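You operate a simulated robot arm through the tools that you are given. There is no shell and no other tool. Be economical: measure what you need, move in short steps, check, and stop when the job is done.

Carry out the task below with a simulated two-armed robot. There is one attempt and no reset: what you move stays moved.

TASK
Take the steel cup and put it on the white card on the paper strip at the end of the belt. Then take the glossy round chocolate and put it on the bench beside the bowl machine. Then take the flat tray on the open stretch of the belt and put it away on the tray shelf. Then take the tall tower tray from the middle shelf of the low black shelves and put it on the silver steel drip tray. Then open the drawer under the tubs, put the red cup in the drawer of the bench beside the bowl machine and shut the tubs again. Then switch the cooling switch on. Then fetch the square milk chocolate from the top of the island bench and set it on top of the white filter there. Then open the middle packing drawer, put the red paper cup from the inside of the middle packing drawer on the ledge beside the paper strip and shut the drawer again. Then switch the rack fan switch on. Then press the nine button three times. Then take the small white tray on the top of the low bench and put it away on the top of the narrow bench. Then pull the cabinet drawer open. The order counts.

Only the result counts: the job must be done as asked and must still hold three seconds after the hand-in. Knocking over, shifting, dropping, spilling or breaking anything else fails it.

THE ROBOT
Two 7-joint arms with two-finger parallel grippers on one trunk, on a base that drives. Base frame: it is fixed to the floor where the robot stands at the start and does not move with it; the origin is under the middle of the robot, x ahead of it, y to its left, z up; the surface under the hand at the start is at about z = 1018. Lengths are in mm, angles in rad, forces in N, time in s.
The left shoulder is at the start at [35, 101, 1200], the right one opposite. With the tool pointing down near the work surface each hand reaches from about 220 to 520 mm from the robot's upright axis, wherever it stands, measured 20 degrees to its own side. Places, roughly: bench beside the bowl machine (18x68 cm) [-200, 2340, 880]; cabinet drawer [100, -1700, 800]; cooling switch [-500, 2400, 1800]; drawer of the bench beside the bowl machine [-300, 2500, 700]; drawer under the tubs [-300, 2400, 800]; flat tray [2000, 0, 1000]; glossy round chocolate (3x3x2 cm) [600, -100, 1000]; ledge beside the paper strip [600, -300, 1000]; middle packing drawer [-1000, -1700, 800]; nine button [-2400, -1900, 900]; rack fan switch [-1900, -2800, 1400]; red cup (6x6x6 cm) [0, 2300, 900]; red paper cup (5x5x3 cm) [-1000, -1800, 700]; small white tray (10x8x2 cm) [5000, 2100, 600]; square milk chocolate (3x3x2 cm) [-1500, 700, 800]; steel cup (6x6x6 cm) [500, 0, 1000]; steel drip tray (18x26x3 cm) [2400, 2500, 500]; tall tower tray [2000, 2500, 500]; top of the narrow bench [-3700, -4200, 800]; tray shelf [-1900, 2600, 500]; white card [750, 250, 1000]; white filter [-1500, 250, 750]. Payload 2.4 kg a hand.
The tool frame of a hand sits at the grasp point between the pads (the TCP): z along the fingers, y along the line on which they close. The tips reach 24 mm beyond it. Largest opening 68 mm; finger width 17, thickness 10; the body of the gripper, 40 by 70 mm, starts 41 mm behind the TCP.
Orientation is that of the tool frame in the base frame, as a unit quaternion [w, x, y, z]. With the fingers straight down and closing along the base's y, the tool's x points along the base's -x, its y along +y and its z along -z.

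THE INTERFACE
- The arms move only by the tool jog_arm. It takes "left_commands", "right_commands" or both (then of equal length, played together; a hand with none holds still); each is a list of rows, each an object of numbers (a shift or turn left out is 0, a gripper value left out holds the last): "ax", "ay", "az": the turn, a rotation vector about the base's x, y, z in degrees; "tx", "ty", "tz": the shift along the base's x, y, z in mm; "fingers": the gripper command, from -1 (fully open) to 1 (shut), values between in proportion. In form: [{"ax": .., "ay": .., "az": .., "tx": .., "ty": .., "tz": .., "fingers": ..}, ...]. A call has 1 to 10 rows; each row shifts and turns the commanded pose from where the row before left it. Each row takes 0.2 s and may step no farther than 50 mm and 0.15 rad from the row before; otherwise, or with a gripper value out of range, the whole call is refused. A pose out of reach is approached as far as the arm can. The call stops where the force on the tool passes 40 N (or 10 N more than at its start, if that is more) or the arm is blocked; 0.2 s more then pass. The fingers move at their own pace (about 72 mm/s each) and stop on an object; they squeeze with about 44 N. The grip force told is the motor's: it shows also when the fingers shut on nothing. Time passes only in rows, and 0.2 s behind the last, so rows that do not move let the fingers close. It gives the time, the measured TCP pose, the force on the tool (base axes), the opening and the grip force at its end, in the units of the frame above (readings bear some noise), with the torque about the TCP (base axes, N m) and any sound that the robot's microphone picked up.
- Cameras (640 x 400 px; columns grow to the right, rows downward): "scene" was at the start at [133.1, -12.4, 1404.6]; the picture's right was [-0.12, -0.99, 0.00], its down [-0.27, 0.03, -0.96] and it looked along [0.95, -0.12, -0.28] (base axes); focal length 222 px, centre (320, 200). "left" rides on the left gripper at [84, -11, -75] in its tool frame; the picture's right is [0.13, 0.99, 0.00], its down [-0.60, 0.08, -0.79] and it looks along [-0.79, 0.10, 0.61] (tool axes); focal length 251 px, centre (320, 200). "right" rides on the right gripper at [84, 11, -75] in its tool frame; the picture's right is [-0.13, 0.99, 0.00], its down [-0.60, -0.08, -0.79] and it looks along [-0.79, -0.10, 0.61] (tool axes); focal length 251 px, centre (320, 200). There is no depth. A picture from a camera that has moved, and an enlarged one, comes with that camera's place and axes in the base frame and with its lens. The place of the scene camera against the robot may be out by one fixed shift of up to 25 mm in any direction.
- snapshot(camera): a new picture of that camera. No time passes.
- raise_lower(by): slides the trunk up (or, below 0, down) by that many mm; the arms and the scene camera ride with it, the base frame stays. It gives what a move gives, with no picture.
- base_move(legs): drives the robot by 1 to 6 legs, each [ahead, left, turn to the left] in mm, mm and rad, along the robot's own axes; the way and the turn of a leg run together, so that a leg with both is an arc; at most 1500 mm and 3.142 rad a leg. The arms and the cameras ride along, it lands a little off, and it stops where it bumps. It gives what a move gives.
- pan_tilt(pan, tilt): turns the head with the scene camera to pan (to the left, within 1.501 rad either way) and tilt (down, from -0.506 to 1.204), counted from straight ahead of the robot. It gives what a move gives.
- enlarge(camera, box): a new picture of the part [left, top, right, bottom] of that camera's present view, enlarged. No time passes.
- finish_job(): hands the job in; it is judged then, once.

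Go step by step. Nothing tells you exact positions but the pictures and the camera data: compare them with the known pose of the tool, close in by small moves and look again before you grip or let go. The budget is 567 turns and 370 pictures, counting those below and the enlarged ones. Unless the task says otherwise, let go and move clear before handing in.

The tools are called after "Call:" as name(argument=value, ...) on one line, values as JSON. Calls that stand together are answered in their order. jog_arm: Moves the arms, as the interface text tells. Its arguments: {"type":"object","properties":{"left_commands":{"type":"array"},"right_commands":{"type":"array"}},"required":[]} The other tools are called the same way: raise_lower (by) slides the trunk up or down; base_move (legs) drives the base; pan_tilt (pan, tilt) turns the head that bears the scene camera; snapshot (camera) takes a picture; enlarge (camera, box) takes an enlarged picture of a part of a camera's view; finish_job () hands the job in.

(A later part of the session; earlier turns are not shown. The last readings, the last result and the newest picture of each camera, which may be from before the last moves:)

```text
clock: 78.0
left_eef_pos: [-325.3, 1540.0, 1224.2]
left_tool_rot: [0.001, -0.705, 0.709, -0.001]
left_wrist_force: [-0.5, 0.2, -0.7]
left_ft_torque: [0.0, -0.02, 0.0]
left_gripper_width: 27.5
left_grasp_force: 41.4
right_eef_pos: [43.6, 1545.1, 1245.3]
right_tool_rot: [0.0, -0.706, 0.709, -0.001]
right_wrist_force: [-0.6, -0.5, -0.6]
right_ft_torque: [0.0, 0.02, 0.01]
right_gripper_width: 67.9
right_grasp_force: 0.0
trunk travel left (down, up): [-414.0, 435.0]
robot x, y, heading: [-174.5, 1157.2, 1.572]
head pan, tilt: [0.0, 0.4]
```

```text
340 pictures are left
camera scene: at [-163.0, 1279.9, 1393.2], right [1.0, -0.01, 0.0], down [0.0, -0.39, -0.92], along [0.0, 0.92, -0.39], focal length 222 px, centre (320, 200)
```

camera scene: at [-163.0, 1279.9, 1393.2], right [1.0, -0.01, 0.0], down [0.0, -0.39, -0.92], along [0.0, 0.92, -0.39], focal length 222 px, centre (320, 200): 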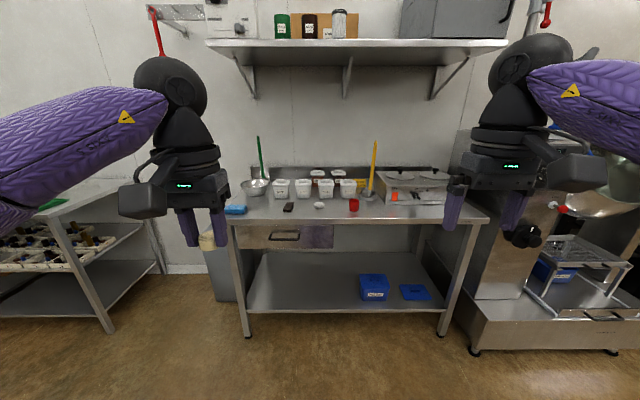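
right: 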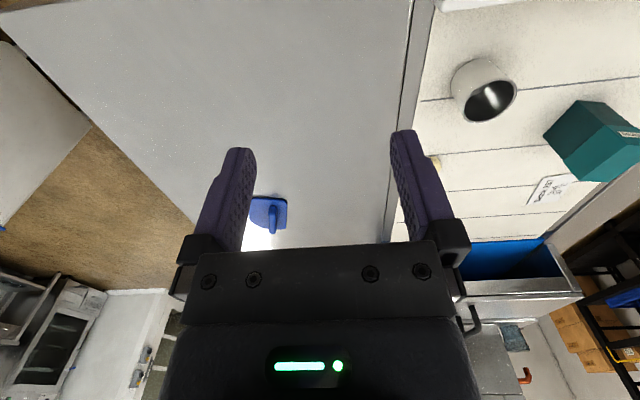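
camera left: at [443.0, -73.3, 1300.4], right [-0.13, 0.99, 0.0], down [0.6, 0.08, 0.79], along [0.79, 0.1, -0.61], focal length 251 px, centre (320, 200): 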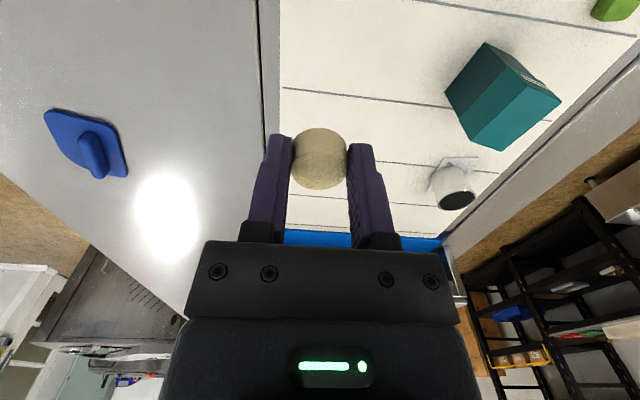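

I see the tub bench: front edge y≈2170, the red cup near (0,2280), free space at its left front. I drive up, lower the trunk and look.

Call:
base_move(legs=[[600, 80, 0]])

Call:
raise_lower(by=-130)

Call:
pan_tilt(pan=0.0, tilt=0.6)

Call:
snapshot(camera="scene")

Call:
snapshot(camera="left")

```text
clock: 81.4
left_eef_pos: [-405.8, 2132.3, 1225.6]
left_tool_rot: [0.0, 0.707, -0.707, 0.001]
left_wrist_force: [0.0, -0.2, -0.2]
left_ft_torque: [0.0, -0.01, -0.01]
left_gripper_width: 27.3
left_grasp_force: 42.0
right_eef_pos: [-36.5, 2141.8, 1246.1]
right_tool_rot: [0.0, 0.708, -0.707, 0.001]
right_wrist_force: [-1.1, 0.5, 0.7]
right_ft_torque: [0.0, 0.01, 0.01]
right_gripper_width: 67.9
right_grasp_force: 0.0
trunk travel left (down, up): [-414.0, 435.0]
robot x, y, heading: [-254.5, 1756.2, 1.575]
head pan, tilt: [0.0, 0.4]
```

```text
clock: 83.0
left_eef_pos: [-403.5, 2133.0, 1094.8]
left_tool_rot: [-0.001, 0.708, -0.707, 0.0]
left_wrist_force: [0.5, 0.4, 0.3]
left_ft_torque: [0.03, 0.02, 0.01]
left_gripper_width: 27.6
left_grasp_force: 42.0
right_eef_pos: [-35.9, 2139.9, 1116.4]
right_tool_rot: [0.0, 0.707, -0.707, 0.001]
right_wrist_force: [0.7, -0.3, 0.2]
right_ft_torque: [0.01, 0.03, 0.01]
right_gripper_width: 67.9
right_grasp_force: 0.0
trunk travel left (down, up): [-284.0, 565.0]
robot x, y, heading: [-251.6, 1755.1, 1.57]
head pan, tilt: [0.0, 0.4]
```

```text
clock: 83.7
left_eef_pos: [-404.3, 2132.2, 1094.6]
left_tool_rot: [-0.001, 0.708, -0.707, 0.0]
left_wrist_force: [-1.1, 0.4, 0.2]
left_ft_torque: [-0.02, -0.03, -0.03]
left_gripper_width: 27.1
left_grasp_force: 42.0
right_eef_pos: [-36.8, 2141.2, 1116.1]
right_tool_rot: [0.0, 0.707, -0.707, 0.0]
right_wrist_force: [0.4, -0.1, -0.2]
right_ft_torque: [0.01, 0.01, 0.02]
right_gripper_width: 68.1
right_grasp_force: 0.0
trunk travel left (down, up): [-284.0, 565.0]
robot x, y, heading: [-249.4, 1752.2, 1.569]
head pan, tilt: [0.0, 0.6]
```

```text
339 pictures are left
camera scene: at [-240.9, 1892.4, 1243.9], right [1.0, 0.0, 0.0], down [0.0, -0.56, -0.83], along [0.0, 0.83, -0.56], focal length 222 px, centre (320, 200)
```

scene: 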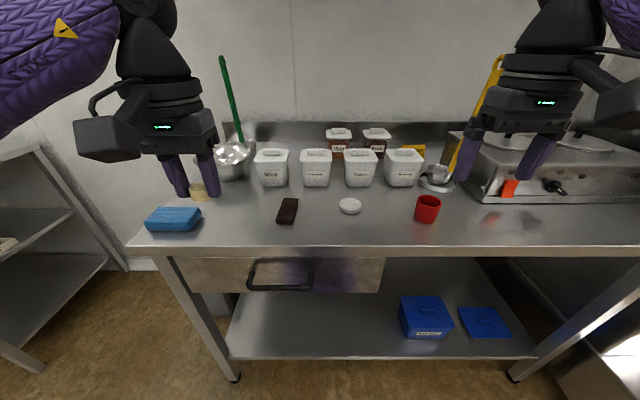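

```text
338 pictures are left
camera left: at [-395.0, 2049.1, 1169.8], right [-0.99, -0.13, 0.0], down [-0.08, 0.6, 0.79], along [-0.1, 0.79, -0.61], focal length 251 px, centre (320, 200)
```

left: 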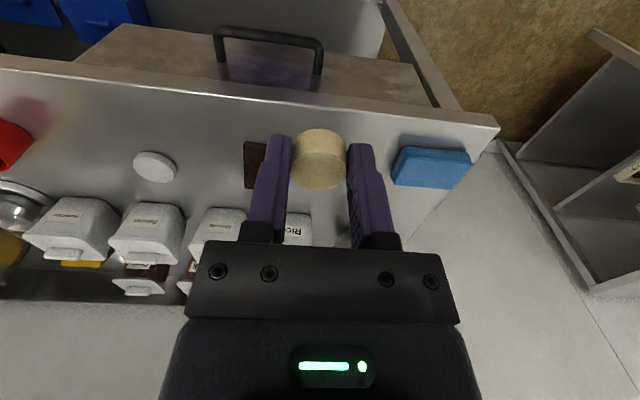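

Free spot at about (-430,2300) between the sponge and the dark bar. I go closer and bring the chocolate over it.

Call:
base_move(legs=[[85, 0, 0]])

Call:
jog_arm(left_commands=[{"tx": -10, "ty": 20, "tz": -40}, {"tx": -10, "ty": 20, "tz": -40}, {"tx": -6, "ty": 20, "tz": -30}, {"ty": 20, "tz": -20}, {}])

Call:
snapshot(camera="left")

Call:
snapshot(camera="scene")

```text
clock: 84.8
left_eef_pos: [-404.0, 2219.1, 1094.2]
left_tool_rot: [0.001, -0.707, 0.708, 0.0]
left_wrist_force: [-0.3, -0.1, 0.5]
left_ft_torque: [0.0, -0.01, -0.01]
left_gripper_width: 27.3
left_grasp_force: 41.9
right_eef_pos: [-36.5, 2224.7, 1115.4]
right_tool_rot: [0.0, -0.706, 0.708, 0.0]
right_wrist_force: [-0.5, 0.7, 1.2]
right_ft_torque: [0.0, 0.0, -0.01]
right_gripper_width: 68.0
right_grasp_force: 0.0
trunk travel left (down, up): [-284.0, 565.0]
robot x, y, heading: [-246.3, 1835.9, 1.567]
head pan, tilt: [0.0, 0.6]
```

```text
clock: 86.0
left_eef_pos: [-427.7, 2300.2, 963.2]
left_tool_rot: [-0.001, -0.707, 0.707, 0.0]
left_wrist_force: [-0.7, 0.2, 0.3]
left_ft_torque: [0.0, 0.01, 0.02]
left_gripper_width: 27.6
left_grasp_force: 42.2
right_eef_pos: [-35.9, 2226.0, 1114.8]
right_tool_rot: [0.001, -0.706, 0.708, 0.001]
right_wrist_force: [0.1, 0.8, -0.9]
right_ft_torque: [-0.02, 0.02, -0.02]
right_gripper_width: 67.9
right_grasp_force: 0.1
trunk travel left (down, up): [-284.0, 565.0]
robot x, y, heading: [-252.1, 1836.5, 1.573]
head pan, tilt: [0.0, 0.6]
```

```text
337 pictures are left
camera left: at [-418.4, 2216.9, 1038.5], right [-0.99, -0.13, 0.0], down [-0.08, 0.6, 0.79], along [-0.1, 0.79, -0.61], focal length 251 px, centre (320, 200)
```

left: 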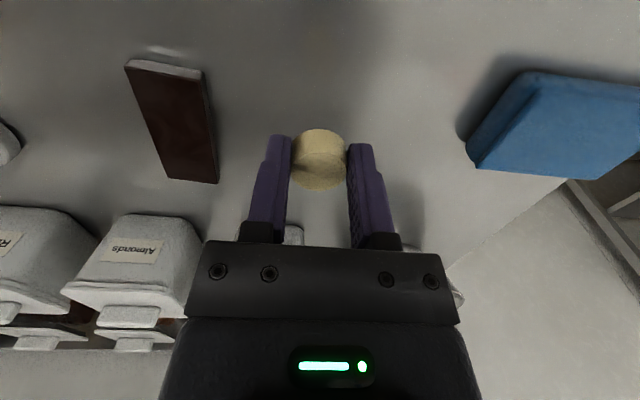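

```text
336 pictures are left
camera scene: at [-240.6, 1977.4, 1243.9], right [1.0, 0.0, 0.0], down [0.0, -0.57, -0.82], along [0.0, 0.82, -0.57], focal length 222 px, centre (320, 200)
```

scene: 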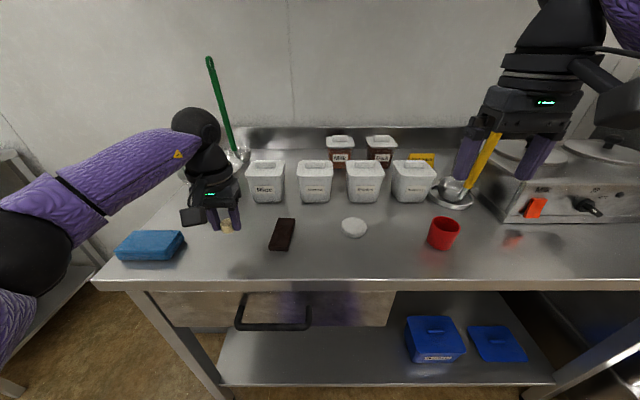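

The spot below is clear; I lower the chocolate to touch the bench.

Call:
jog_arm(left_commands=[{"tz": -25}, {"tz": -20}, {"tz": -5}, {}])

Call:
jog_arm(left_commands=[{"tz": -3}, {"tz": -1.5}, {}])

```text
clock: 87.0
left_eef_pos: [-430.5, 2298.6, 915.2]
left_tool_rot: [0.0, -0.707, 0.707, 0.0]
left_wrist_force: [0.4, 0.6, 0.5]
left_ft_torque: [-0.01, -0.01, 0.0]
left_gripper_width: 27.2
left_grasp_force: 41.9
right_eef_pos: [-35.1, 2225.9, 1116.9]
right_tool_rot: [0.001, -0.706, 0.708, -0.001]
right_wrist_force: [0.4, -0.9, 0.1]
right_ft_torque: [0.02, -0.02, 0.02]
right_gripper_width: 68.2
right_grasp_force: 0.1
trunk travel left (down, up): [-284.0, 565.0]
robot x, y, heading: [-254.5, 1838.4, 1.572]
head pan, tilt: [0.0, 0.6]
```

```text
clock: 87.8
left_eef_pos: [-429.8, 2297.6, 910.0]
left_tool_rot: [0.0, 0.707, -0.707, 0.0]
left_wrist_force: [0.6, 0.8, -0.4]
left_ft_torque: [-0.06, 0.0, 0.02]
left_gripper_width: 27.4
left_grasp_force: 42.4
right_eef_pos: [-35.9, 2225.9, 1115.9]
right_tool_rot: [0.0, -0.706, 0.708, 0.0]
right_wrist_force: [0.1, -0.1, 0.3]
right_ft_torque: [0.0, -0.03, 0.0]
right_gripper_width: 67.9
right_grasp_force: 0.0
trunk travel left (down, up): [-284.0, 565.0]
robot x, y, heading: [-248.3, 1841.5, 1.567]
head pan, tilt: [0.0, 0.6]
```

Call:
jog_arm(left_commands=[{"tz": -1.5}, {"tz": -1.5}, {}])

Call:
enlarge(camera="left", box=[220, 80, 420, 205])

```text
clock: 88.6
left_eef_pos: [-430.3, 2298.6, 907.8]
left_tool_rot: [-0.001, 0.708, -0.707, 0.001]
left_wrist_force: [1.1, 0.1, 1.0]
left_ft_torque: [0.04, 0.01, -0.01]
left_gripper_width: 27.3
left_grasp_force: 41.9
right_eef_pos: [-35.7, 2224.6, 1114.4]
right_tool_rot: [0.0, -0.707, 0.708, 0.0]
right_wrist_force: [-0.2, 0.9, 0.0]
right_ft_torque: [-0.02, 0.04, -0.01]
right_gripper_width: 67.9
right_grasp_force: 0.1
trunk travel left (down, up): [-284.0, 565.0]
robot x, y, heading: [-252.5, 1837.8, 1.569]
head pan, tilt: [0.0, 0.6]
```

```text
3.20 times, centred on (320, 142) of left
camera zoom: at [-420.9, 2214.6, 982.1], right [-0.99, -0.13, 0.0], down [-0.08, 0.6, 0.79], along [-0.1, 0.79, -0.61], focal length 805 px, centre (320, 384)
```

zoom: 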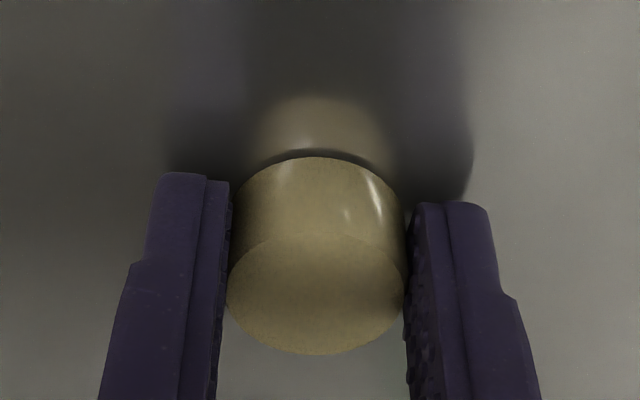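

It is almost touching; a little more down.

Call:
jog_arm(left_commands=[{"tz": -1.5}, {"tz": -1.5}, {}])

```text
clock: 89.4
left_eef_pos: [-429.6, 2296.7, 907.2]
left_tool_rot: [0.003, -0.707, 0.707, 0.002]
left_wrist_force: [-4.1, 5.3, 37.5]
left_ft_torque: [0.21, 0.15, -0.01]
left_gripper_width: 27.4
left_grasp_force: 42.1
right_eef_pos: [-35.4, 2222.7, 1116.5]
right_tool_rot: [0.0, -0.706, 0.708, 0.001]
right_wrist_force: [0.3, 0.6, -0.6]
right_ft_torque: [0.01, 0.01, 0.0]
right_gripper_width: 67.9
right_grasp_force: 0.0
trunk travel left (down, up): [-284.0, 565.0]
robot x, y, heading: [-250.5, 1838.9, 1.566]
head pan, tilt: [0.0, 0.6]
```

Contact; I relieve the pressure, release and rise.

Call:
jog_arm(left_commands=[{"tz": 2}, {"fingers": -1}, {}, {}, {"tz": 25}, {"tz": 40}, {"tz": 40}, {"ty": -20, "tz": 40}, {"ty": -20, "tz": 20}, {}])

Call:
snapshot(camera="scene")

```text
clock: 91.6
left_eef_pos: [-427.9, 2257.7, 1073.0]
left_tool_rot: [0.001, -0.707, 0.707, 0.0]
left_wrist_force: [-0.2, 0.1, 0.4]
left_ft_torque: [0.0, -0.02, 0.02]
left_gripper_width: 68.0
left_grasp_force: 0.0
right_eef_pos: [-35.7, 2225.3, 1117.1]
right_tool_rot: [-0.001, -0.707, 0.708, 0.0]
right_wrist_force: [0.6, -0.8, -0.2]
right_ft_torque: [0.01, 0.05, -0.02]
right_gripper_width: 68.2
right_grasp_force: 0.1
trunk travel left (down, up): [-284.0, 565.0]
robot x, y, heading: [-250.0, 1837.3, 1.567]
head pan, tilt: [0.0, 0.6]
```

```text
334 pictures are left
camera scene: at [-240.6, 1977.3, 1243.8], right [1.0, 0.0, 0.0], down [0.0, -0.57, -0.82], along [0.0, 0.82, -0.57], focal length 222 px, centre (320, 200)
```

scene: 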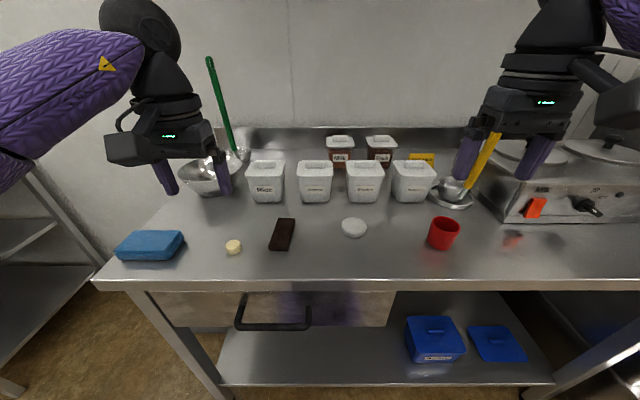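

The chocolate is placed. Next, the flat tray on the belt's open stretch: I raise the trunk, back off, turn around and drive along the belt's left side.

Call:
base_move(legs=[[-450, 0, 0], [0, 0, -3.14], [0, 1100, 0], [0, 1100, 0]])

Call:
raise_lower(by=130)

Call:
pan_tilt(pan=0.0, tilt=0.4)

Call:
snapshot(camera="scene")

```text
clock: 112.2
left_eef_pos: [2097.4, 852.2, 1072.2]
left_tool_rot: [-0.001, 0.722, 0.692, -0.001]
left_wrist_force: [0.2, 0.4, -0.1]
left_ft_torque: [0.02, 0.03, 0.0]
left_gripper_width: 68.1
left_grasp_force: 0.0
right_eef_pos: [1708.9, 900.0, 1115.3]
right_tool_rot: [0.001, 0.723, 0.69, 0.0]
right_wrist_force: [0.0, -0.6, 1.0]
right_ft_torque: [0.0, 0.0, 0.04]
right_gripper_width: 67.9
right_grasp_force: 0.1
trunk travel left (down, up): [-284.0, 565.0]
robot x, y, heading: [1942.3, 1275.9, -1.616]
head pan, tilt: [0.0, 0.6]
```

```text
clock: 113.8
left_eef_pos: [2098.2, 851.7, 1201.9]
left_tool_rot: [-0.001, 0.723, 0.691, -0.001]
left_wrist_force: [0.9, 0.4, -0.8]
left_ft_torque: [0.02, 0.02, 0.0]
left_gripper_width: 67.9
left_grasp_force: 0.1
right_eef_pos: [1708.2, 899.1, 1246.0]
right_tool_rot: [0.0, 0.723, 0.691, 0.0]
right_wrist_force: [0.6, -0.7, 0.4]
right_ft_torque: [-0.01, 0.01, -0.01]
right_gripper_width: 68.0
right_grasp_force: 0.1
trunk travel left (down, up): [-414.0, 435.0]
robot x, y, heading: [1944.9, 1278.5, -1.616]
head pan, tilt: [0.0, 0.6]
```

```text
clock: 114.5
left_eef_pos: [2099.2, 851.8, 1203.5]
left_tool_rot: [-0.001, 0.723, 0.691, 0.0]
left_wrist_force: [0.0, 0.7, -0.2]
left_ft_torque: [0.0, -0.03, 0.01]
left_gripper_width: 68.1
left_grasp_force: 0.1
right_eef_pos: [1708.5, 900.4, 1245.6]
right_tool_rot: [0.0, 0.723, 0.691, 0.0]
right_wrist_force: [-0.8, -0.3, -0.3]
right_ft_torque: [-0.01, -0.02, 0.0]
right_gripper_width: 67.8
right_grasp_force: 0.1
trunk travel left (down, up): [-414.0, 435.0]
robot x, y, heading: [1938.7, 1279.1, -1.615]
head pan, tilt: [0.0, 0.4]
```

```text
333 pictures are left
camera scene: at [1945.6, 1154.3, 1393.2], right [-1.0, 0.05, 0.0], down [0.02, 0.39, -0.92], along [-0.04, -0.92, -0.39], focal length 222 px, centre (320, 200)
```

scene: 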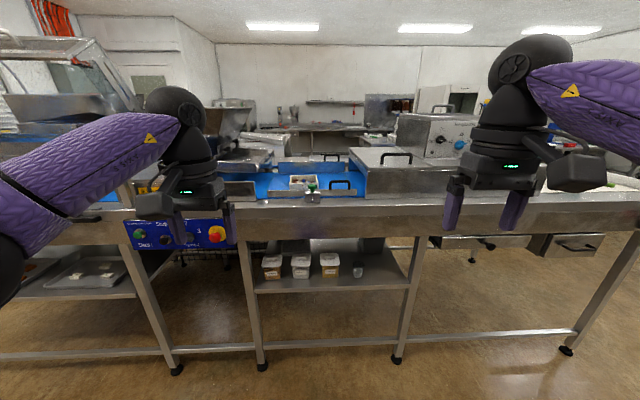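

Call:
enlarge(camera="scene", box=[200, 120, 400, 245])

```text
3.20 times, centred on (300, 182) of scene
camera zoom: at [1945.6, 1154.3, 1393.2], right [-1.0, 0.05, 0.0], down [0.02, 0.39, -0.92], along [-0.04, -0.92, -0.39], focal length 711 px, centre (384, 256)
```

zoom: 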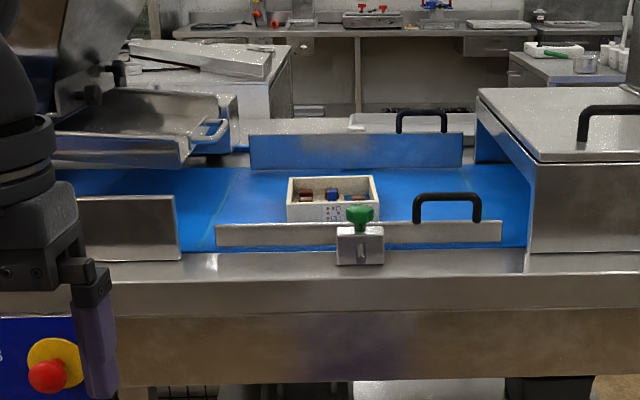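

The blue belt's open stretch has a tray with chocolates, between side guides. I get closer and look from above.

Call:
base_move(legs=[[450, 30, 0.045]])

Call:
pan_tilt(pan=0.0, tilt=0.7)

Call:
snapshot(camera="scene")

Call:
snapshot(camera="left")

```text
clock: 117.3
left_eef_pos: [2140.3, 410.6, 1203.4]
left_tool_rot: [0.0, 0.704, 0.71, -0.001]
left_wrist_force: [-0.2, -0.4, 0.7]
left_ft_torque: [0.04, 0.03, 0.01]
left_gripper_width: 68.1
left_grasp_force: 0.1
right_eef_pos: [1746.3, 439.8, 1245.9]
right_tool_rot: [-0.001, 0.705, 0.709, 0.0]
right_wrist_force: [-0.3, -0.1, 0.1]
right_ft_torque: [0.0, 0.04, 0.0]
right_gripper_width: 68.1
right_grasp_force: 0.2
trunk travel left (down, up): [-414.0, 435.0]
robot x, y, heading: [1962.7, 829.5, -1.57]
head pan, tilt: [0.0, 0.4]
```

```text
clock: 118.1
left_eef_pos: [2139.5, 409.9, 1203.7]
left_tool_rot: [-0.001, 0.705, 0.709, -0.002]
left_wrist_force: [-0.8, -0.2, -0.2]
left_ft_torque: [0.01, 0.0, 0.0]
left_gripper_width: 67.8
left_grasp_force: 0.0
right_eef_pos: [1748.3, 439.0, 1246.0]
right_tool_rot: [0.0, 0.706, 0.709, 0.0]
right_wrist_force: [-0.2, -0.4, 0.8]
right_ft_torque: [0.0, 0.0, 0.01]
right_gripper_width: 67.8
right_grasp_force: 0.2
trunk travel left (down, up): [-414.0, 435.0]
robot x, y, heading: [1964.3, 826.1, -1.567]
head pan, tilt: [0.0, 0.7]
```

```text
331 pictures are left
camera scene: at [1972.0, 712.6, 1366.5], right [-1.0, -0.01, 0.0], down [0.0, 0.64, -0.77], along [0.0, -0.77, -0.64], focal length 222 px, centre (320, 200)
```

scene: 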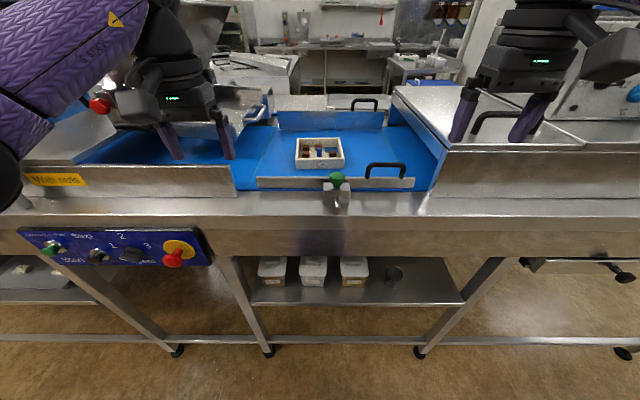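

```text
330 pictures are left
camera left: at [2127.3, 495.1, 1277.5], right [0.99, 0.14, 0.0], down [0.08, -0.6, 0.79], along [0.11, -0.79, -0.61], focal length 251 px, centre (320, 200)
```

left: 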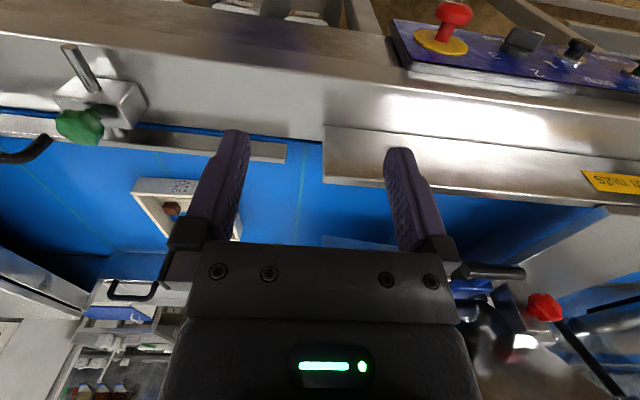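

The flat tray (with chocolates) is at about (1977,127). I shift so the left hand can look at it from near; I keep clear of the button panel.

Call:
base_move(legs=[[0, -110, 0], [150, 0, 0]])

Call:
snapshot(camera="left")

Call:
snapshot(camera="scene")

```text
clock: 120.2
left_eef_pos: [2031.8, 259.2, 1202.5]
left_tool_rot: [0.0, 0.704, 0.71, -0.001]
left_wrist_force: [-0.4, -0.1, 0.4]
left_ft_torque: [0.0, 0.01, -0.01]
left_gripper_width: 68.0
left_grasp_force: 0.1
right_eef_pos: [1638.2, 288.8, 1245.4]
right_tool_rot: [0.0, 0.705, 0.709, 0.0]
right_wrist_force: [-0.3, 0.2, 0.0]
right_ft_torque: [0.01, 0.02, -0.01]
right_gripper_width: 68.0
right_grasp_force: 0.1
trunk travel left (down, up): [-414.0, 435.0]
robot x, y, heading: [1850.0, 681.4, -1.562]
head pan, tilt: [0.0, 0.7]
```

```text
329 pictures are left
camera left: at [2018.3, 344.0, 1277.2], right [0.99, 0.14, 0.0], down [0.08, -0.6, 0.79], along [0.11, -0.79, -0.61], focal length 251 px, centre (320, 200)
```

left: 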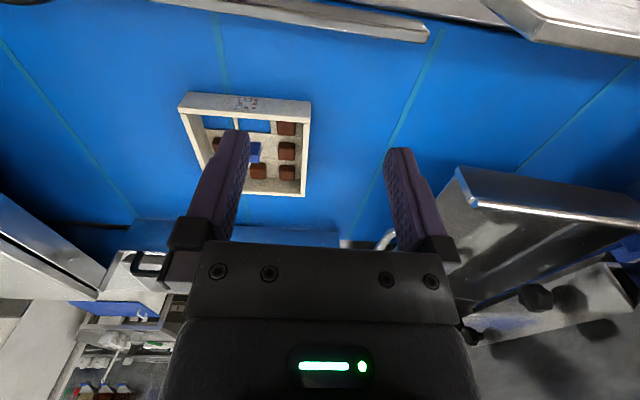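

```text
328 pictures are left
camera scene: at [1863.0, 561.6, 1366.4], right [-1.0, -0.01, 0.0], down [0.0, 0.64, -0.76], along [0.0, -0.76, -0.65], focal length 222 px, centre (320, 200)
```

scene: 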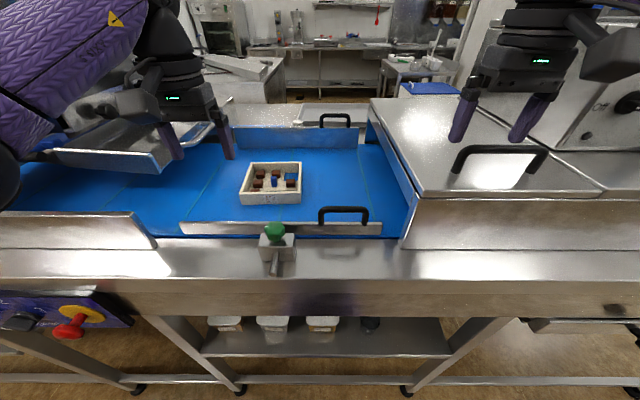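

I take an enlarged look at the tray to find a gripping place.

Call:
enlarge(camera="left", box=[160, 80, 320, 180])

Call:
enlarge(camera="scene", box=[220, 140, 320, 240])

```text
4.00 times, centred on (240, 130) of left
camera zoom: at [2018.3, 344.0, 1277.2], right [0.99, 0.14, 0.0], down [0.08, -0.6, 0.79], along [0.11, -0.79, -0.61], focal length 1006 px, centre (640, 480)
```

zoom: 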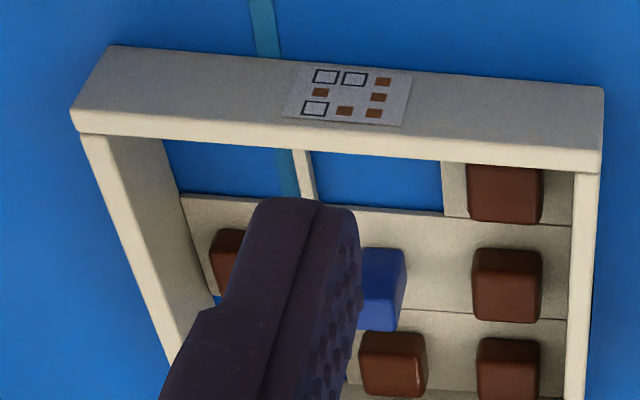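

```text
4.00 times, centred on (270, 190) of scene
camera zoom: at [1863.0, 561.6, 1366.4], right [-1.0, -0.01, 0.0], down [0.0, 0.64, -0.76], along [0.0, -0.76, -0.65], focal length 889 px, centre (520, 240)
```

zoom: 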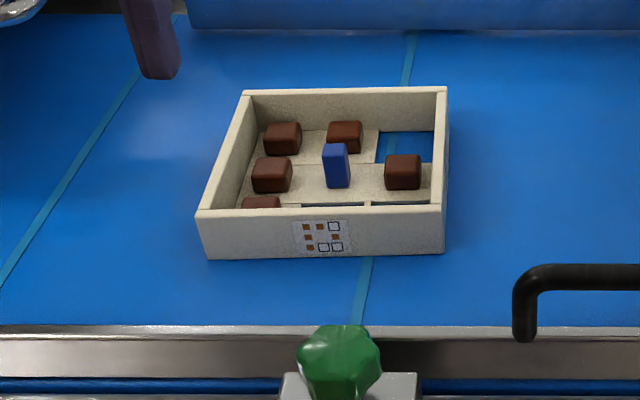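

The tray is about 130 by 150 mm with walls some 38 mm high; the near wall's middle cell is empty, so I can pinch the near wall there. I turn the hand to close along y.

Call:
jog_arm(left_commands=[{"az": 8.5, "tx": -5, "ty": -7}, {"az": 8.5, "tx": -5, "ty": -7}, {"az": 8.5, "tx": -5, "ty": -7}, {"az": 8.5, "tx": -5, "ty": -7}, {"az": 8.5, "tx": -5, "ty": -7}, {"az": 8.5, "tx": -5, "ty": -7}, {"az": 8.5, "tx": -5, "ty": -7}, {"az": 8.5, "tx": -5, "ty": -7}, {"az": 8.5, "tx": -5, "ty": -7}, {"az": 8.5, "tx": -5, "ty": -7}])

Call:
jog_arm(left_commands=[{"az": 5, "tz": -15}, {"tz": -20}, {}])

Call:
snapshot(camera="left")

Call:
snapshot(camera="scene")

```text
clock: 122.4
left_eef_pos: [1986.9, 213.7, 1202.6]
left_tool_rot: [0.0, 0.039, 0.999, 0.0]
left_wrist_force: [0.2, 0.0, -0.3]
left_ft_torque: [-0.04, 0.01, 0.0]
left_gripper_width: 68.2
left_grasp_force: 0.1
left hand out of reach, approached as far as the arm can: row 8, 9, 10
right_eef_pos: [1638.4, 289.9, 1245.6]
right_tool_rot: [-0.001, 0.705, 0.709, -0.001]
right_wrist_force: [-0.2, -1.1, 0.0]
right_ft_torque: [0.01, 0.0, 0.02]
right_gripper_width: 67.6
right_grasp_force: 0.1
trunk travel left (down, up): [-414.0, 435.0]
robot x, y, heading: [1854.4, 673.9, -1.566]
head pan, tilt: [0.0, 0.7]
```

```text
clock: 123.2
left_eef_pos: [1985.8, 215.2, 1166.4]
left_tool_rot: [0.0, -0.004, 1.0, -0.001]
left_wrist_force: [-0.1, 0.3, 0.1]
left_ft_torque: [0.02, 0.0, 0.02]
left_gripper_width: 67.8
left_grasp_force: 0.1
right_eef_pos: [1639.3, 289.7, 1244.4]
right_tool_rot: [0.0, 0.705, 0.709, 0.0]
right_wrist_force: [0.3, 0.3, 0.3]
right_ft_torque: [0.03, 0.0, 0.02]
right_gripper_width: 67.8
right_grasp_force: 0.0
trunk travel left (down, up): [-414.0, 435.0]
robot x, y, heading: [1851.9, 677.8, -1.57]
head pan, tilt: [0.0, 0.7]
```

```text
325 pictures are left
camera left: at [1900.9, 202.3, 1240.8], right [-0.14, 0.99, 0.0], down [0.6, 0.08, 0.79], along [0.79, 0.11, -0.61], focal length 251 px, centre (320, 200)
```

left: 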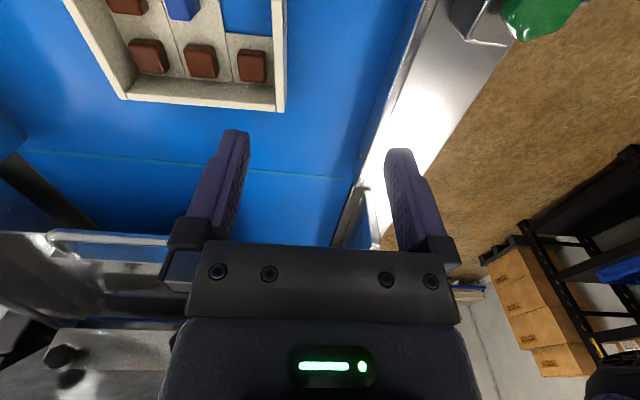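

```text
324 pictures are left
camera scene: at [1862.8, 562.6, 1366.5], right [-1.0, -0.01, 0.0], down [0.0, 0.64, -0.76], along [0.0, -0.76, -0.64], focal length 222 px, centre (320, 200)
```

scene: 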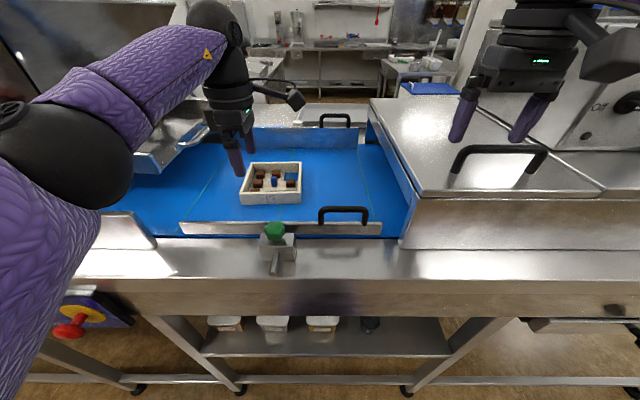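

I narrow the opening and move above the near wall's middle (x≈1964, y≈184).

Call:
jog_arm(left_commands=[{"tx": -11, "ty": -16, "fingers": -0.06}, {"tx": -11, "ty": -15}, {"tz": -20}, {"tz": -20}, {}])

Call:
snapshot(camera="left")

Call:
enlarge(camera="scene", box=[200, 120, 360, 220])

```text
clock: 124.4
left_eef_pos: [1964.5, 195.7, 1125.6]
left_tool_rot: [0.001, -0.004, 1.0, 0.0]
left_wrist_force: [-0.3, 0.1, 0.1]
left_ft_torque: [0.02, -0.01, 0.0]
left_gripper_width: 35.9
left_grasp_force: 0.0
left hand out of reach, approached as far as the arm can: row 1, 2, 3, 4
right_eef_pos: [1638.1, 288.3, 1245.1]
right_tool_rot: [0.001, 0.705, 0.709, 0.0]
right_wrist_force: [0.5, 0.1, -0.5]
right_ft_torque: [-0.05, 0.0, -0.01]
right_gripper_width: 67.7
right_grasp_force: 0.0
trunk travel left (down, up): [-414.0, 435.0]
robot x, y, heading: [1853.3, 681.8, -1.568]
head pan, tilt: [0.0, 0.7]
```

```text
323 pictures are left
camera left: at [1877.4, 184.7, 1200.1], right [-0.14, 0.99, 0.0], down [0.6, 0.08, 0.79], along [0.79, 0.11, -0.61], focal length 251 px, centre (320, 200)
```

left: 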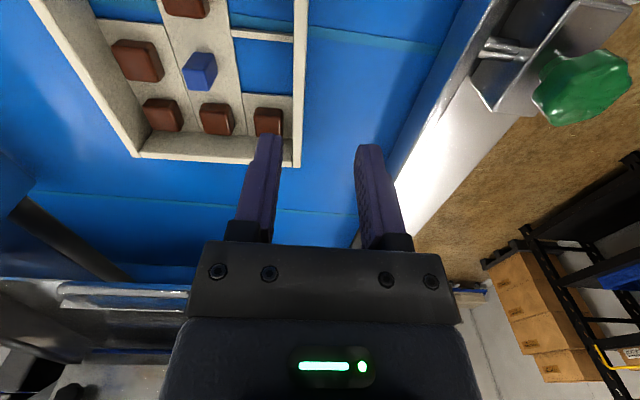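

```text
4.00 times, centred on (280, 170) of scene
camera zoom: at [1863.1, 562.5, 1366.5], right [-1.0, -0.01, 0.0], down [0.0, 0.64, -0.76], along [0.0, -0.76, -0.64], focal length 889 px, centre (480, 320)
```

zoom: 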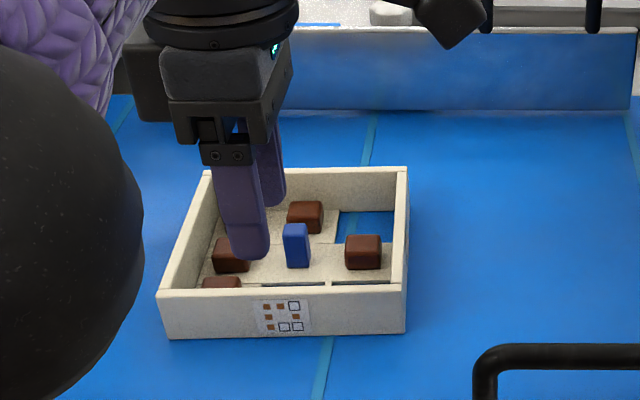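

I'm at the reach limit; I drive 40 mm closer and realign.

Call:
base_move(legs=[[42, 0, 0]])

Call:
jog_arm(left_commands=[{}])

```text
clock: 125.3
left_eef_pos: [1962.6, 153.4, 1125.6]
left_tool_rot: [0.001, -0.004, 1.0, 0.001]
left_wrist_force: [0.3, 0.6, -0.8]
left_ft_torque: [0.02, 0.03, -0.01]
left_gripper_width: 36.2
left_grasp_force: 0.0
right_eef_pos: [1638.6, 246.3, 1245.7]
right_tool_rot: [0.0, 0.705, 0.709, 0.001]
right_wrist_force: [0.4, 0.7, -0.2]
right_ft_torque: [0.0, 0.01, -0.01]
right_gripper_width: 68.0
right_grasp_force: 0.0
trunk travel left (down, up): [-414.0, 435.0]
robot x, y, heading: [1852.0, 636.9, -1.561]
head pan, tilt: [0.0, 0.7]
```

```text
clock: 125.7
left_eef_pos: [1963.6, 154.2, 1125.7]
left_tool_rot: [0.0, -0.003, 1.0, 0.001]
left_wrist_force: [0.5, -0.4, 0.2]
left_ft_torque: [0.0, 0.03, 0.0]
left_gripper_width: 35.9
left_grasp_force: 0.0
right_eef_pos: [1638.6, 247.8, 1244.6]
right_tool_rot: [-0.001, 0.706, 0.708, -0.001]
right_wrist_force: [0.6, 0.3, 0.3]
right_ft_torque: [0.0, -0.01, 0.0]
right_gripper_width: 68.0
right_grasp_force: 0.0
trunk travel left (down, up): [-414.0, 435.0]
robot x, y, heading: [1850.5, 632.2, -1.565]
head pan, tilt: [0.0, 0.7]
```

Call:
jog_arm(left_commands=[{"ty": 14}, {"ty": 14}, {"tz": -20}, {"tz": -15}, {}])

Call:
snapshot(camera="left")

Call:
enlarge(camera="scene", box=[200, 120, 360, 220])

```text
clock: 126.9
left_eef_pos: [1961.0, 149.2, 1090.3]
left_tool_rot: [0.001, -0.003, 1.0, 0.001]
left_wrist_force: [-0.2, -0.5, 0.1]
left_ft_torque: [-0.02, 0.0, 0.02]
left_gripper_width: 36.2
left_grasp_force: 0.1
left hand out of reach, approached as far as the arm can: row 1, 2, 3
right_eef_pos: [1638.6, 247.9, 1246.0]
right_tool_rot: [0.0, 0.705, 0.709, 0.0]
right_wrist_force: [-0.5, 0.0, -0.7]
right_ft_torque: [-0.01, -0.01, 0.03]
right_gripper_width: 68.2
right_grasp_force: 0.0
trunk travel left (down, up): [-414.0, 435.0]
robot x, y, heading: [1851.8, 641.3, -1.566]
head pan, tilt: [0.0, 0.7]
```

```text
321 pictures are left
camera left: at [1875.9, 137.5, 1165.4], right [-0.14, 0.99, 0.0], down [0.6, 0.08, 0.79], along [0.79, 0.11, -0.61], focal length 251 px, centre (320, 200)
```

left: 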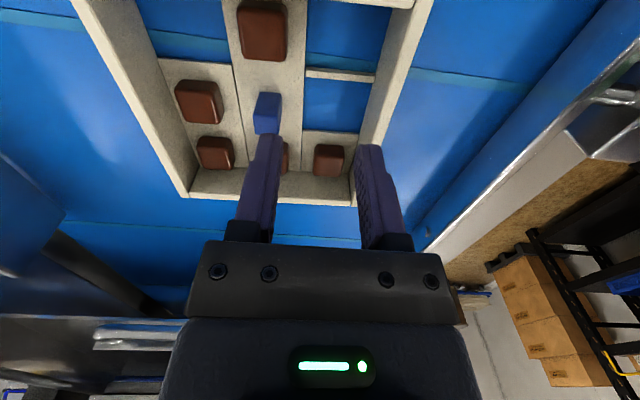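

```text
4.00 times, centred on (280, 170) of scene
camera zoom: at [1863.1, 520.8, 1366.5], right [-1.0, 0.0, 0.0], down [0.0, 0.64, -0.76], along [0.0, -0.76, -0.64], focal length 889 px, centre (480, 320)
```

zoom: 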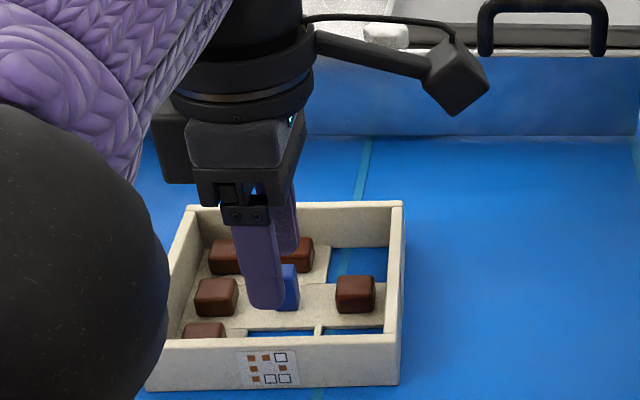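

The command had run ahead of the arm; now it matches. I shift +33 in y to straddle the near wall.

Call:
jog_arm(left_commands=[{"tx": 1, "ty": 17, "tz": 5}, {"ty": 16}, {}])

Call:
snapshot(camera="left")

Call:
enlarge(camera="scene", box=[200, 120, 360, 220])

```text
clock: 127.7
left_eef_pos: [1960.9, 148.9, 1094.8]
left_tool_rot: [0.0, -0.005, 1.0, 0.001]
left_wrist_force: [-0.4, 1.2, -0.8]
left_ft_torque: [0.0, 0.01, -0.02]
left_gripper_width: 36.1
left_grasp_force: 0.0
left hand out of reach, approached as far as the arm can: row 1, 2
right_eef_pos: [1637.8, 248.2, 1245.0]
right_tool_rot: [-0.001, 0.706, 0.709, 0.0]
right_wrist_force: [0.2, -0.6, -1.5]
right_ft_torque: [-0.01, -0.01, -0.02]
right_gripper_width: 67.9
right_grasp_force: 0.1
trunk travel left (down, up): [-414.0, 435.0]
robot x, y, heading: [1848.2, 637.2, -1.568]
head pan, tilt: [0.0, 0.7]
```

```text
319 pictures are left
camera left: at [1875.4, 138.0, 1169.0], right [-0.14, 0.99, 0.0], down [0.6, 0.08, 0.79], along [0.79, 0.11, -0.61], focal length 251 px, centre (320, 200)
```

left: 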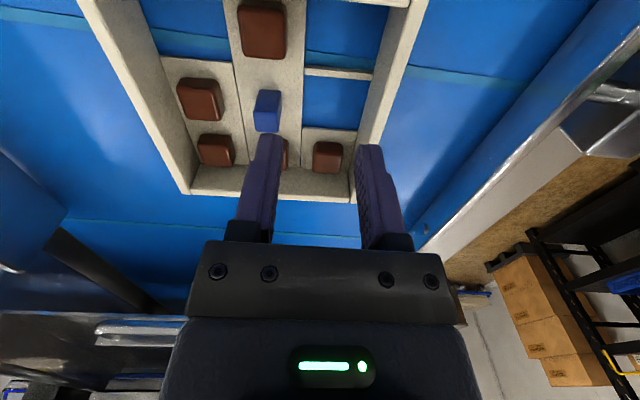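

```text
4.00 times, centred on (280, 170) of scene
camera zoom: at [1863.1, 520.8, 1366.5], right [-1.0, 0.0, 0.0], down [0.0, 0.64, -0.76], along [0.0, -0.76, -0.64], focal length 889 px, centre (480, 320)
```

zoom: 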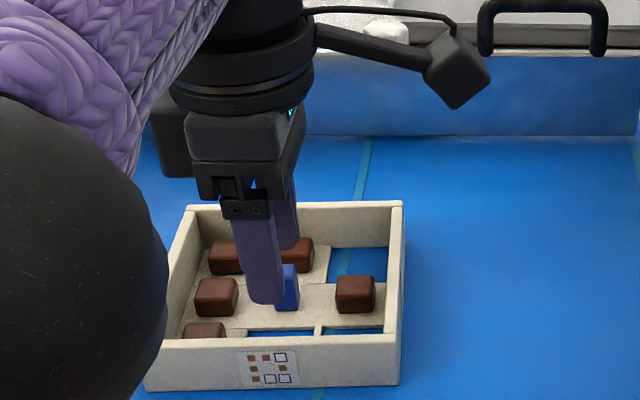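

This wrist turn sits at a joint limit. I lift and turn the hand the other way round (same closing line).

Call:
jog_arm(left_commands=[{"tz": 40}, {"tz": 30, "az": -5}, {"az": -8.5}, {"az": -8.5}, {"az": -8.5}, {"az": -8.5}, {"az": -8.5}, {"az": -8.5}, {"az": -8.5}, {"az": -8.5}])

Call:
jog_arm(left_commands=[{"az": -8.5}, {"az": -8.5}, {"az": -8.5}, {"az": -8.5}, {"az": -8.5}, {"az": -8.5}, {"az": -8.5}, {"az": -8.5}, {"az": -8.5}, {"az": -8.5}])

```text
clock: 129.9
left_eef_pos: [1964.7, 163.1, 1165.2]
left_tool_rot: [0.0, 0.593, 0.805, 0.0]
left_wrist_force: [-0.2, -0.6, 0.2]
left_ft_torque: [0.02, -0.01, -0.03]
left_gripper_width: 36.0
left_grasp_force: 0.0
left hand out of reach, approached as far as the arm can: row 1, 2
right_eef_pos: [1638.7, 247.1, 1246.2]
right_tool_rot: [0.0, 0.706, 0.709, 0.0]
right_wrist_force: [-0.3, 0.1, -0.5]
right_ft_torque: [-0.04, 0.01, 0.01]
right_gripper_width: 68.3
right_grasp_force: 0.0
trunk travel left (down, up): [-414.0, 435.0]
robot x, y, heading: [1852.1, 638.5, -1.568]
head pan, tilt: [0.0, 0.7]
```

```text
clock: 132.1
left_eef_pos: [1996.4, 295.2, 1107.2]
left_tool_rot: [-0.005, 0.952, 0.307, -0.002]
left_wrist_force: [0.6, 0.4, 0.0]
left_ft_torque: [0.03, 0.0, 0.02]
left_gripper_width: 35.7
left_grasp_force: 0.1
left hand out of reach, approached as far as the arm can: row 4, 5, 6, 7, 8, 9, 10
right_eef_pos: [1640.9, 248.7, 1246.0]
right_tool_rot: [-0.001, 0.706, 0.709, 0.0]
right_wrist_force: [0.4, 0.5, 0.7]
right_ft_torque: [0.02, -0.01, 0.0]
right_gripper_width: 68.0
right_grasp_force: 0.1
trunk travel left (down, up): [-414.0, 435.0]
robot x, y, heading: [1851.2, 635.0, -1.566]
head pan, tilt: [0.0, 0.7]
```

That direction is worse. I turn back and check nothing was touched.

Call:
jog_arm(left_commands=[{"az": 8.5, "tz": 10}, {"az": 8.5, "tz": 10}, {"az": 8.5}, {"az": 8.5}, {"az": 8.5}, {"az": 8.5}, {"az": 8.5}, {"az": 8.5}, {"az": 8.5}, {}])

Call:
snapshot(camera="scene")

Call:
snapshot(camera="left")

```text
clock: 134.3
left_eef_pos: [1996.2, 295.1, 1128.5]
left_tool_rot: [-0.003, 0.557, 0.831, -0.004]
left_wrist_force: [-0.5, -0.6, 0.0]
left_ft_torque: [0.02, 0.01, -0.02]
left_gripper_width: 35.9
left_grasp_force: 0.0
right_eef_pos: [1637.4, 249.4, 1245.4]
right_tool_rot: [0.0, 0.705, 0.709, 0.0]
right_wrist_force: [-1.0, -0.2, -0.1]
right_ft_torque: [0.03, -0.02, 0.03]
right_gripper_width: 67.8
right_grasp_force: 0.0
trunk travel left (down, up): [-414.0, 435.0]
robot x, y, heading: [1851.4, 636.1, -1.567]
head pan, tilt: [0.0, 0.7]
```

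```text
317 pictures are left
camera scene: at [1863.2, 520.8, 1366.5], right [-1.0, 0.0, 0.0], down [0.0, 0.64, -0.76], along [0.0, -0.76, -0.64], focal length 222 px, centre (320, 200)
```

scene: 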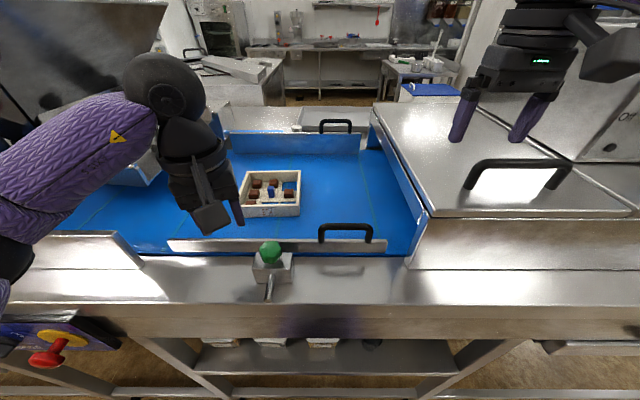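

```text
316 pictures are left
camera left: at [1953.3, 369.8, 1202.8], right [0.87, 0.5, -0.01], down [0.31, -0.53, 0.79], along [0.39, -0.69, -0.61], focal length 251 px, centre (320, 200)
```

left: 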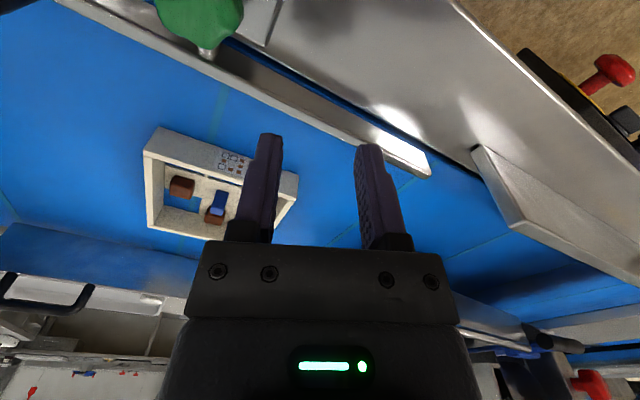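

Nothing was disturbed. I'll instead pinch the low-x side wall at its empty near cell, with the normal hand orientation; I straighten the hand and shift the base.

Call:
jog_arm(left_commands=[{"az": -7.5, "tz": 15}, {"az": -7.5, "tz": 15}, {"az": -7.0, "tz": 10}, {}])

Call:
base_move(legs=[[0, -90, 0]])

Call:
snapshot(camera="left")

```text
clock: 135.3
left_eef_pos: [1996.4, 296.0, 1167.4]
left_tool_rot: [-0.004, 0.705, 0.709, -0.004]
left_wrist_force: [-0.4, 0.3, -0.3]
left_ft_torque: [-0.01, 0.01, -0.02]
left_gripper_width: 35.9
left_grasp_force: 0.2
right_eef_pos: [1638.9, 248.0, 1245.7]
right_tool_rot: [-0.001, 0.705, 0.709, 0.0]
right_wrist_force: [-1.4, 1.1, 0.1]
right_ft_torque: [0.03, 0.03, 0.01]
right_gripper_width: 68.0
right_grasp_force: 0.0
trunk travel left (down, up): [-414.0, 435.0]
robot x, y, heading: [1848.7, 635.5, -1.565]
head pan, tilt: [0.0, 0.7]
```

```text
clock: 136.4
left_eef_pos: [1903.1, 294.5, 1168.7]
left_tool_rot: [-0.004, 0.706, 0.708, -0.004]
left_wrist_force: [-0.1, -0.4, -0.3]
left_ft_torque: [-0.01, -0.02, 0.01]
left_gripper_width: 36.1
left_grasp_force: 0.1
right_eef_pos: [1546.6, 247.9, 1245.2]
right_tool_rot: [0.0, 0.706, 0.708, 0.0]
right_wrist_force: [-0.1, 0.1, -0.3]
right_ft_torque: [0.03, -0.04, -0.03]
right_gripper_width: 67.9
right_grasp_force: 0.0
trunk travel left (down, up): [-414.0, 435.0]
robot x, y, heading: [1761.6, 634.5, -1.563]
head pan, tilt: [0.0, 0.7]
```

```text
315 pictures are left
camera left: at [1890.8, 379.5, 1242.8], right [0.99, 0.13, -0.01], down [0.09, -0.6, 0.79], along [0.1, -0.79, -0.61], focal length 251 px, centre (320, 200)
```

left: 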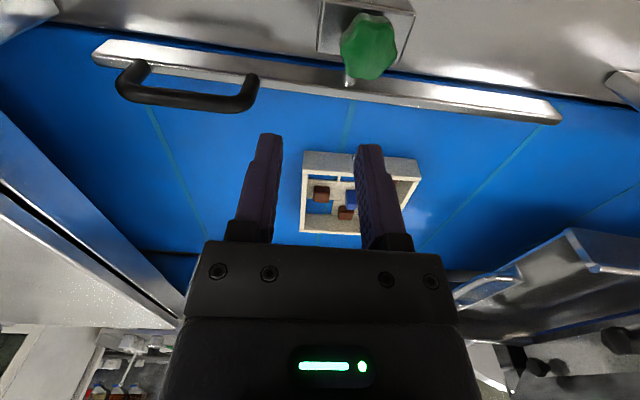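

I bring the hand above the low-x wall at the near cell.

Call:
jog_arm(left_commands=[{"ty": -35}, {"ty": -35}, {"ty": -35, "tz": -10}, {"ty": -27, "tz": -20}, {"tz": -25}, {}])

Call:
snapshot(camera="left")

Call:
enlarge(camera="scene", box=[180, 120, 340, 220])

```text
clock: 137.8
left_eef_pos: [1902.9, 162.9, 1111.5]
left_tool_rot: [-0.005, 0.706, 0.708, -0.004]
left_wrist_force: [0.0, 0.5, 0.1]
left_ft_torque: [-0.01, -0.01, 0.03]
left_gripper_width: 36.0
left_grasp_force: 0.1
right_eef_pos: [1546.6, 248.0, 1246.8]
right_tool_rot: [0.001, 0.706, 0.708, 0.0]
right_wrist_force: [0.3, 0.5, -0.3]
right_ft_torque: [-0.01, -0.02, -0.01]
right_gripper_width: 67.8
right_grasp_force: 0.1
trunk travel left (down, up): [-414.0, 435.0]
robot x, y, heading: [1759.3, 635.3, -1.57]
head pan, tilt: [0.0, 0.7]
```

```text
314 pictures are left
camera left: at [1890.3, 247.2, 1187.1], right [0.99, 0.13, -0.01], down [0.09, -0.6, 0.79], along [0.1, -0.79, -0.61], focal length 251 px, centre (320, 200)
```

left: 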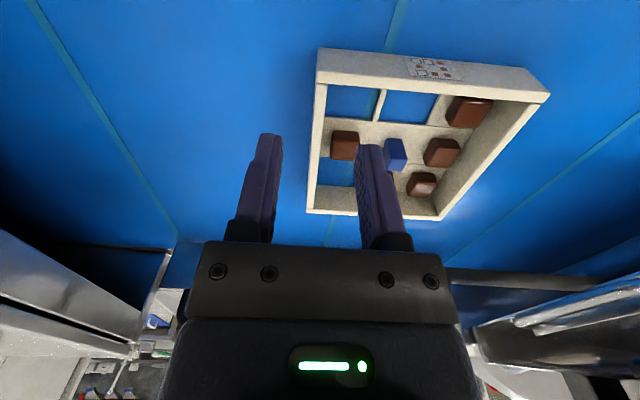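

```text
4.00 times, centred on (260, 170) of scene
camera zoom: at [1771.3, 520.5, 1366.5], right [-1.0, 0.0, 0.0], down [0.0, 0.64, -0.76], along [0.0, -0.76, -0.64], focal length 889 px, centre (560, 320)
```

zoom: 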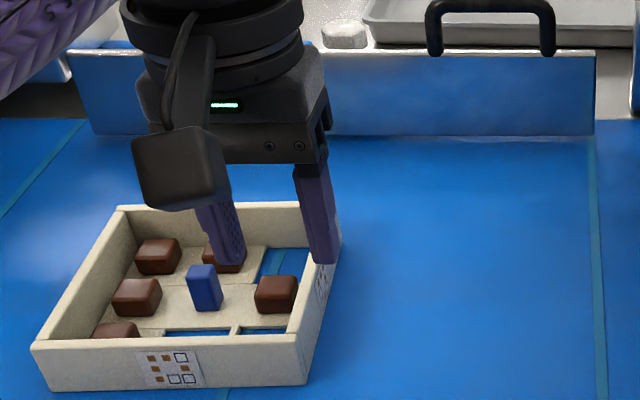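

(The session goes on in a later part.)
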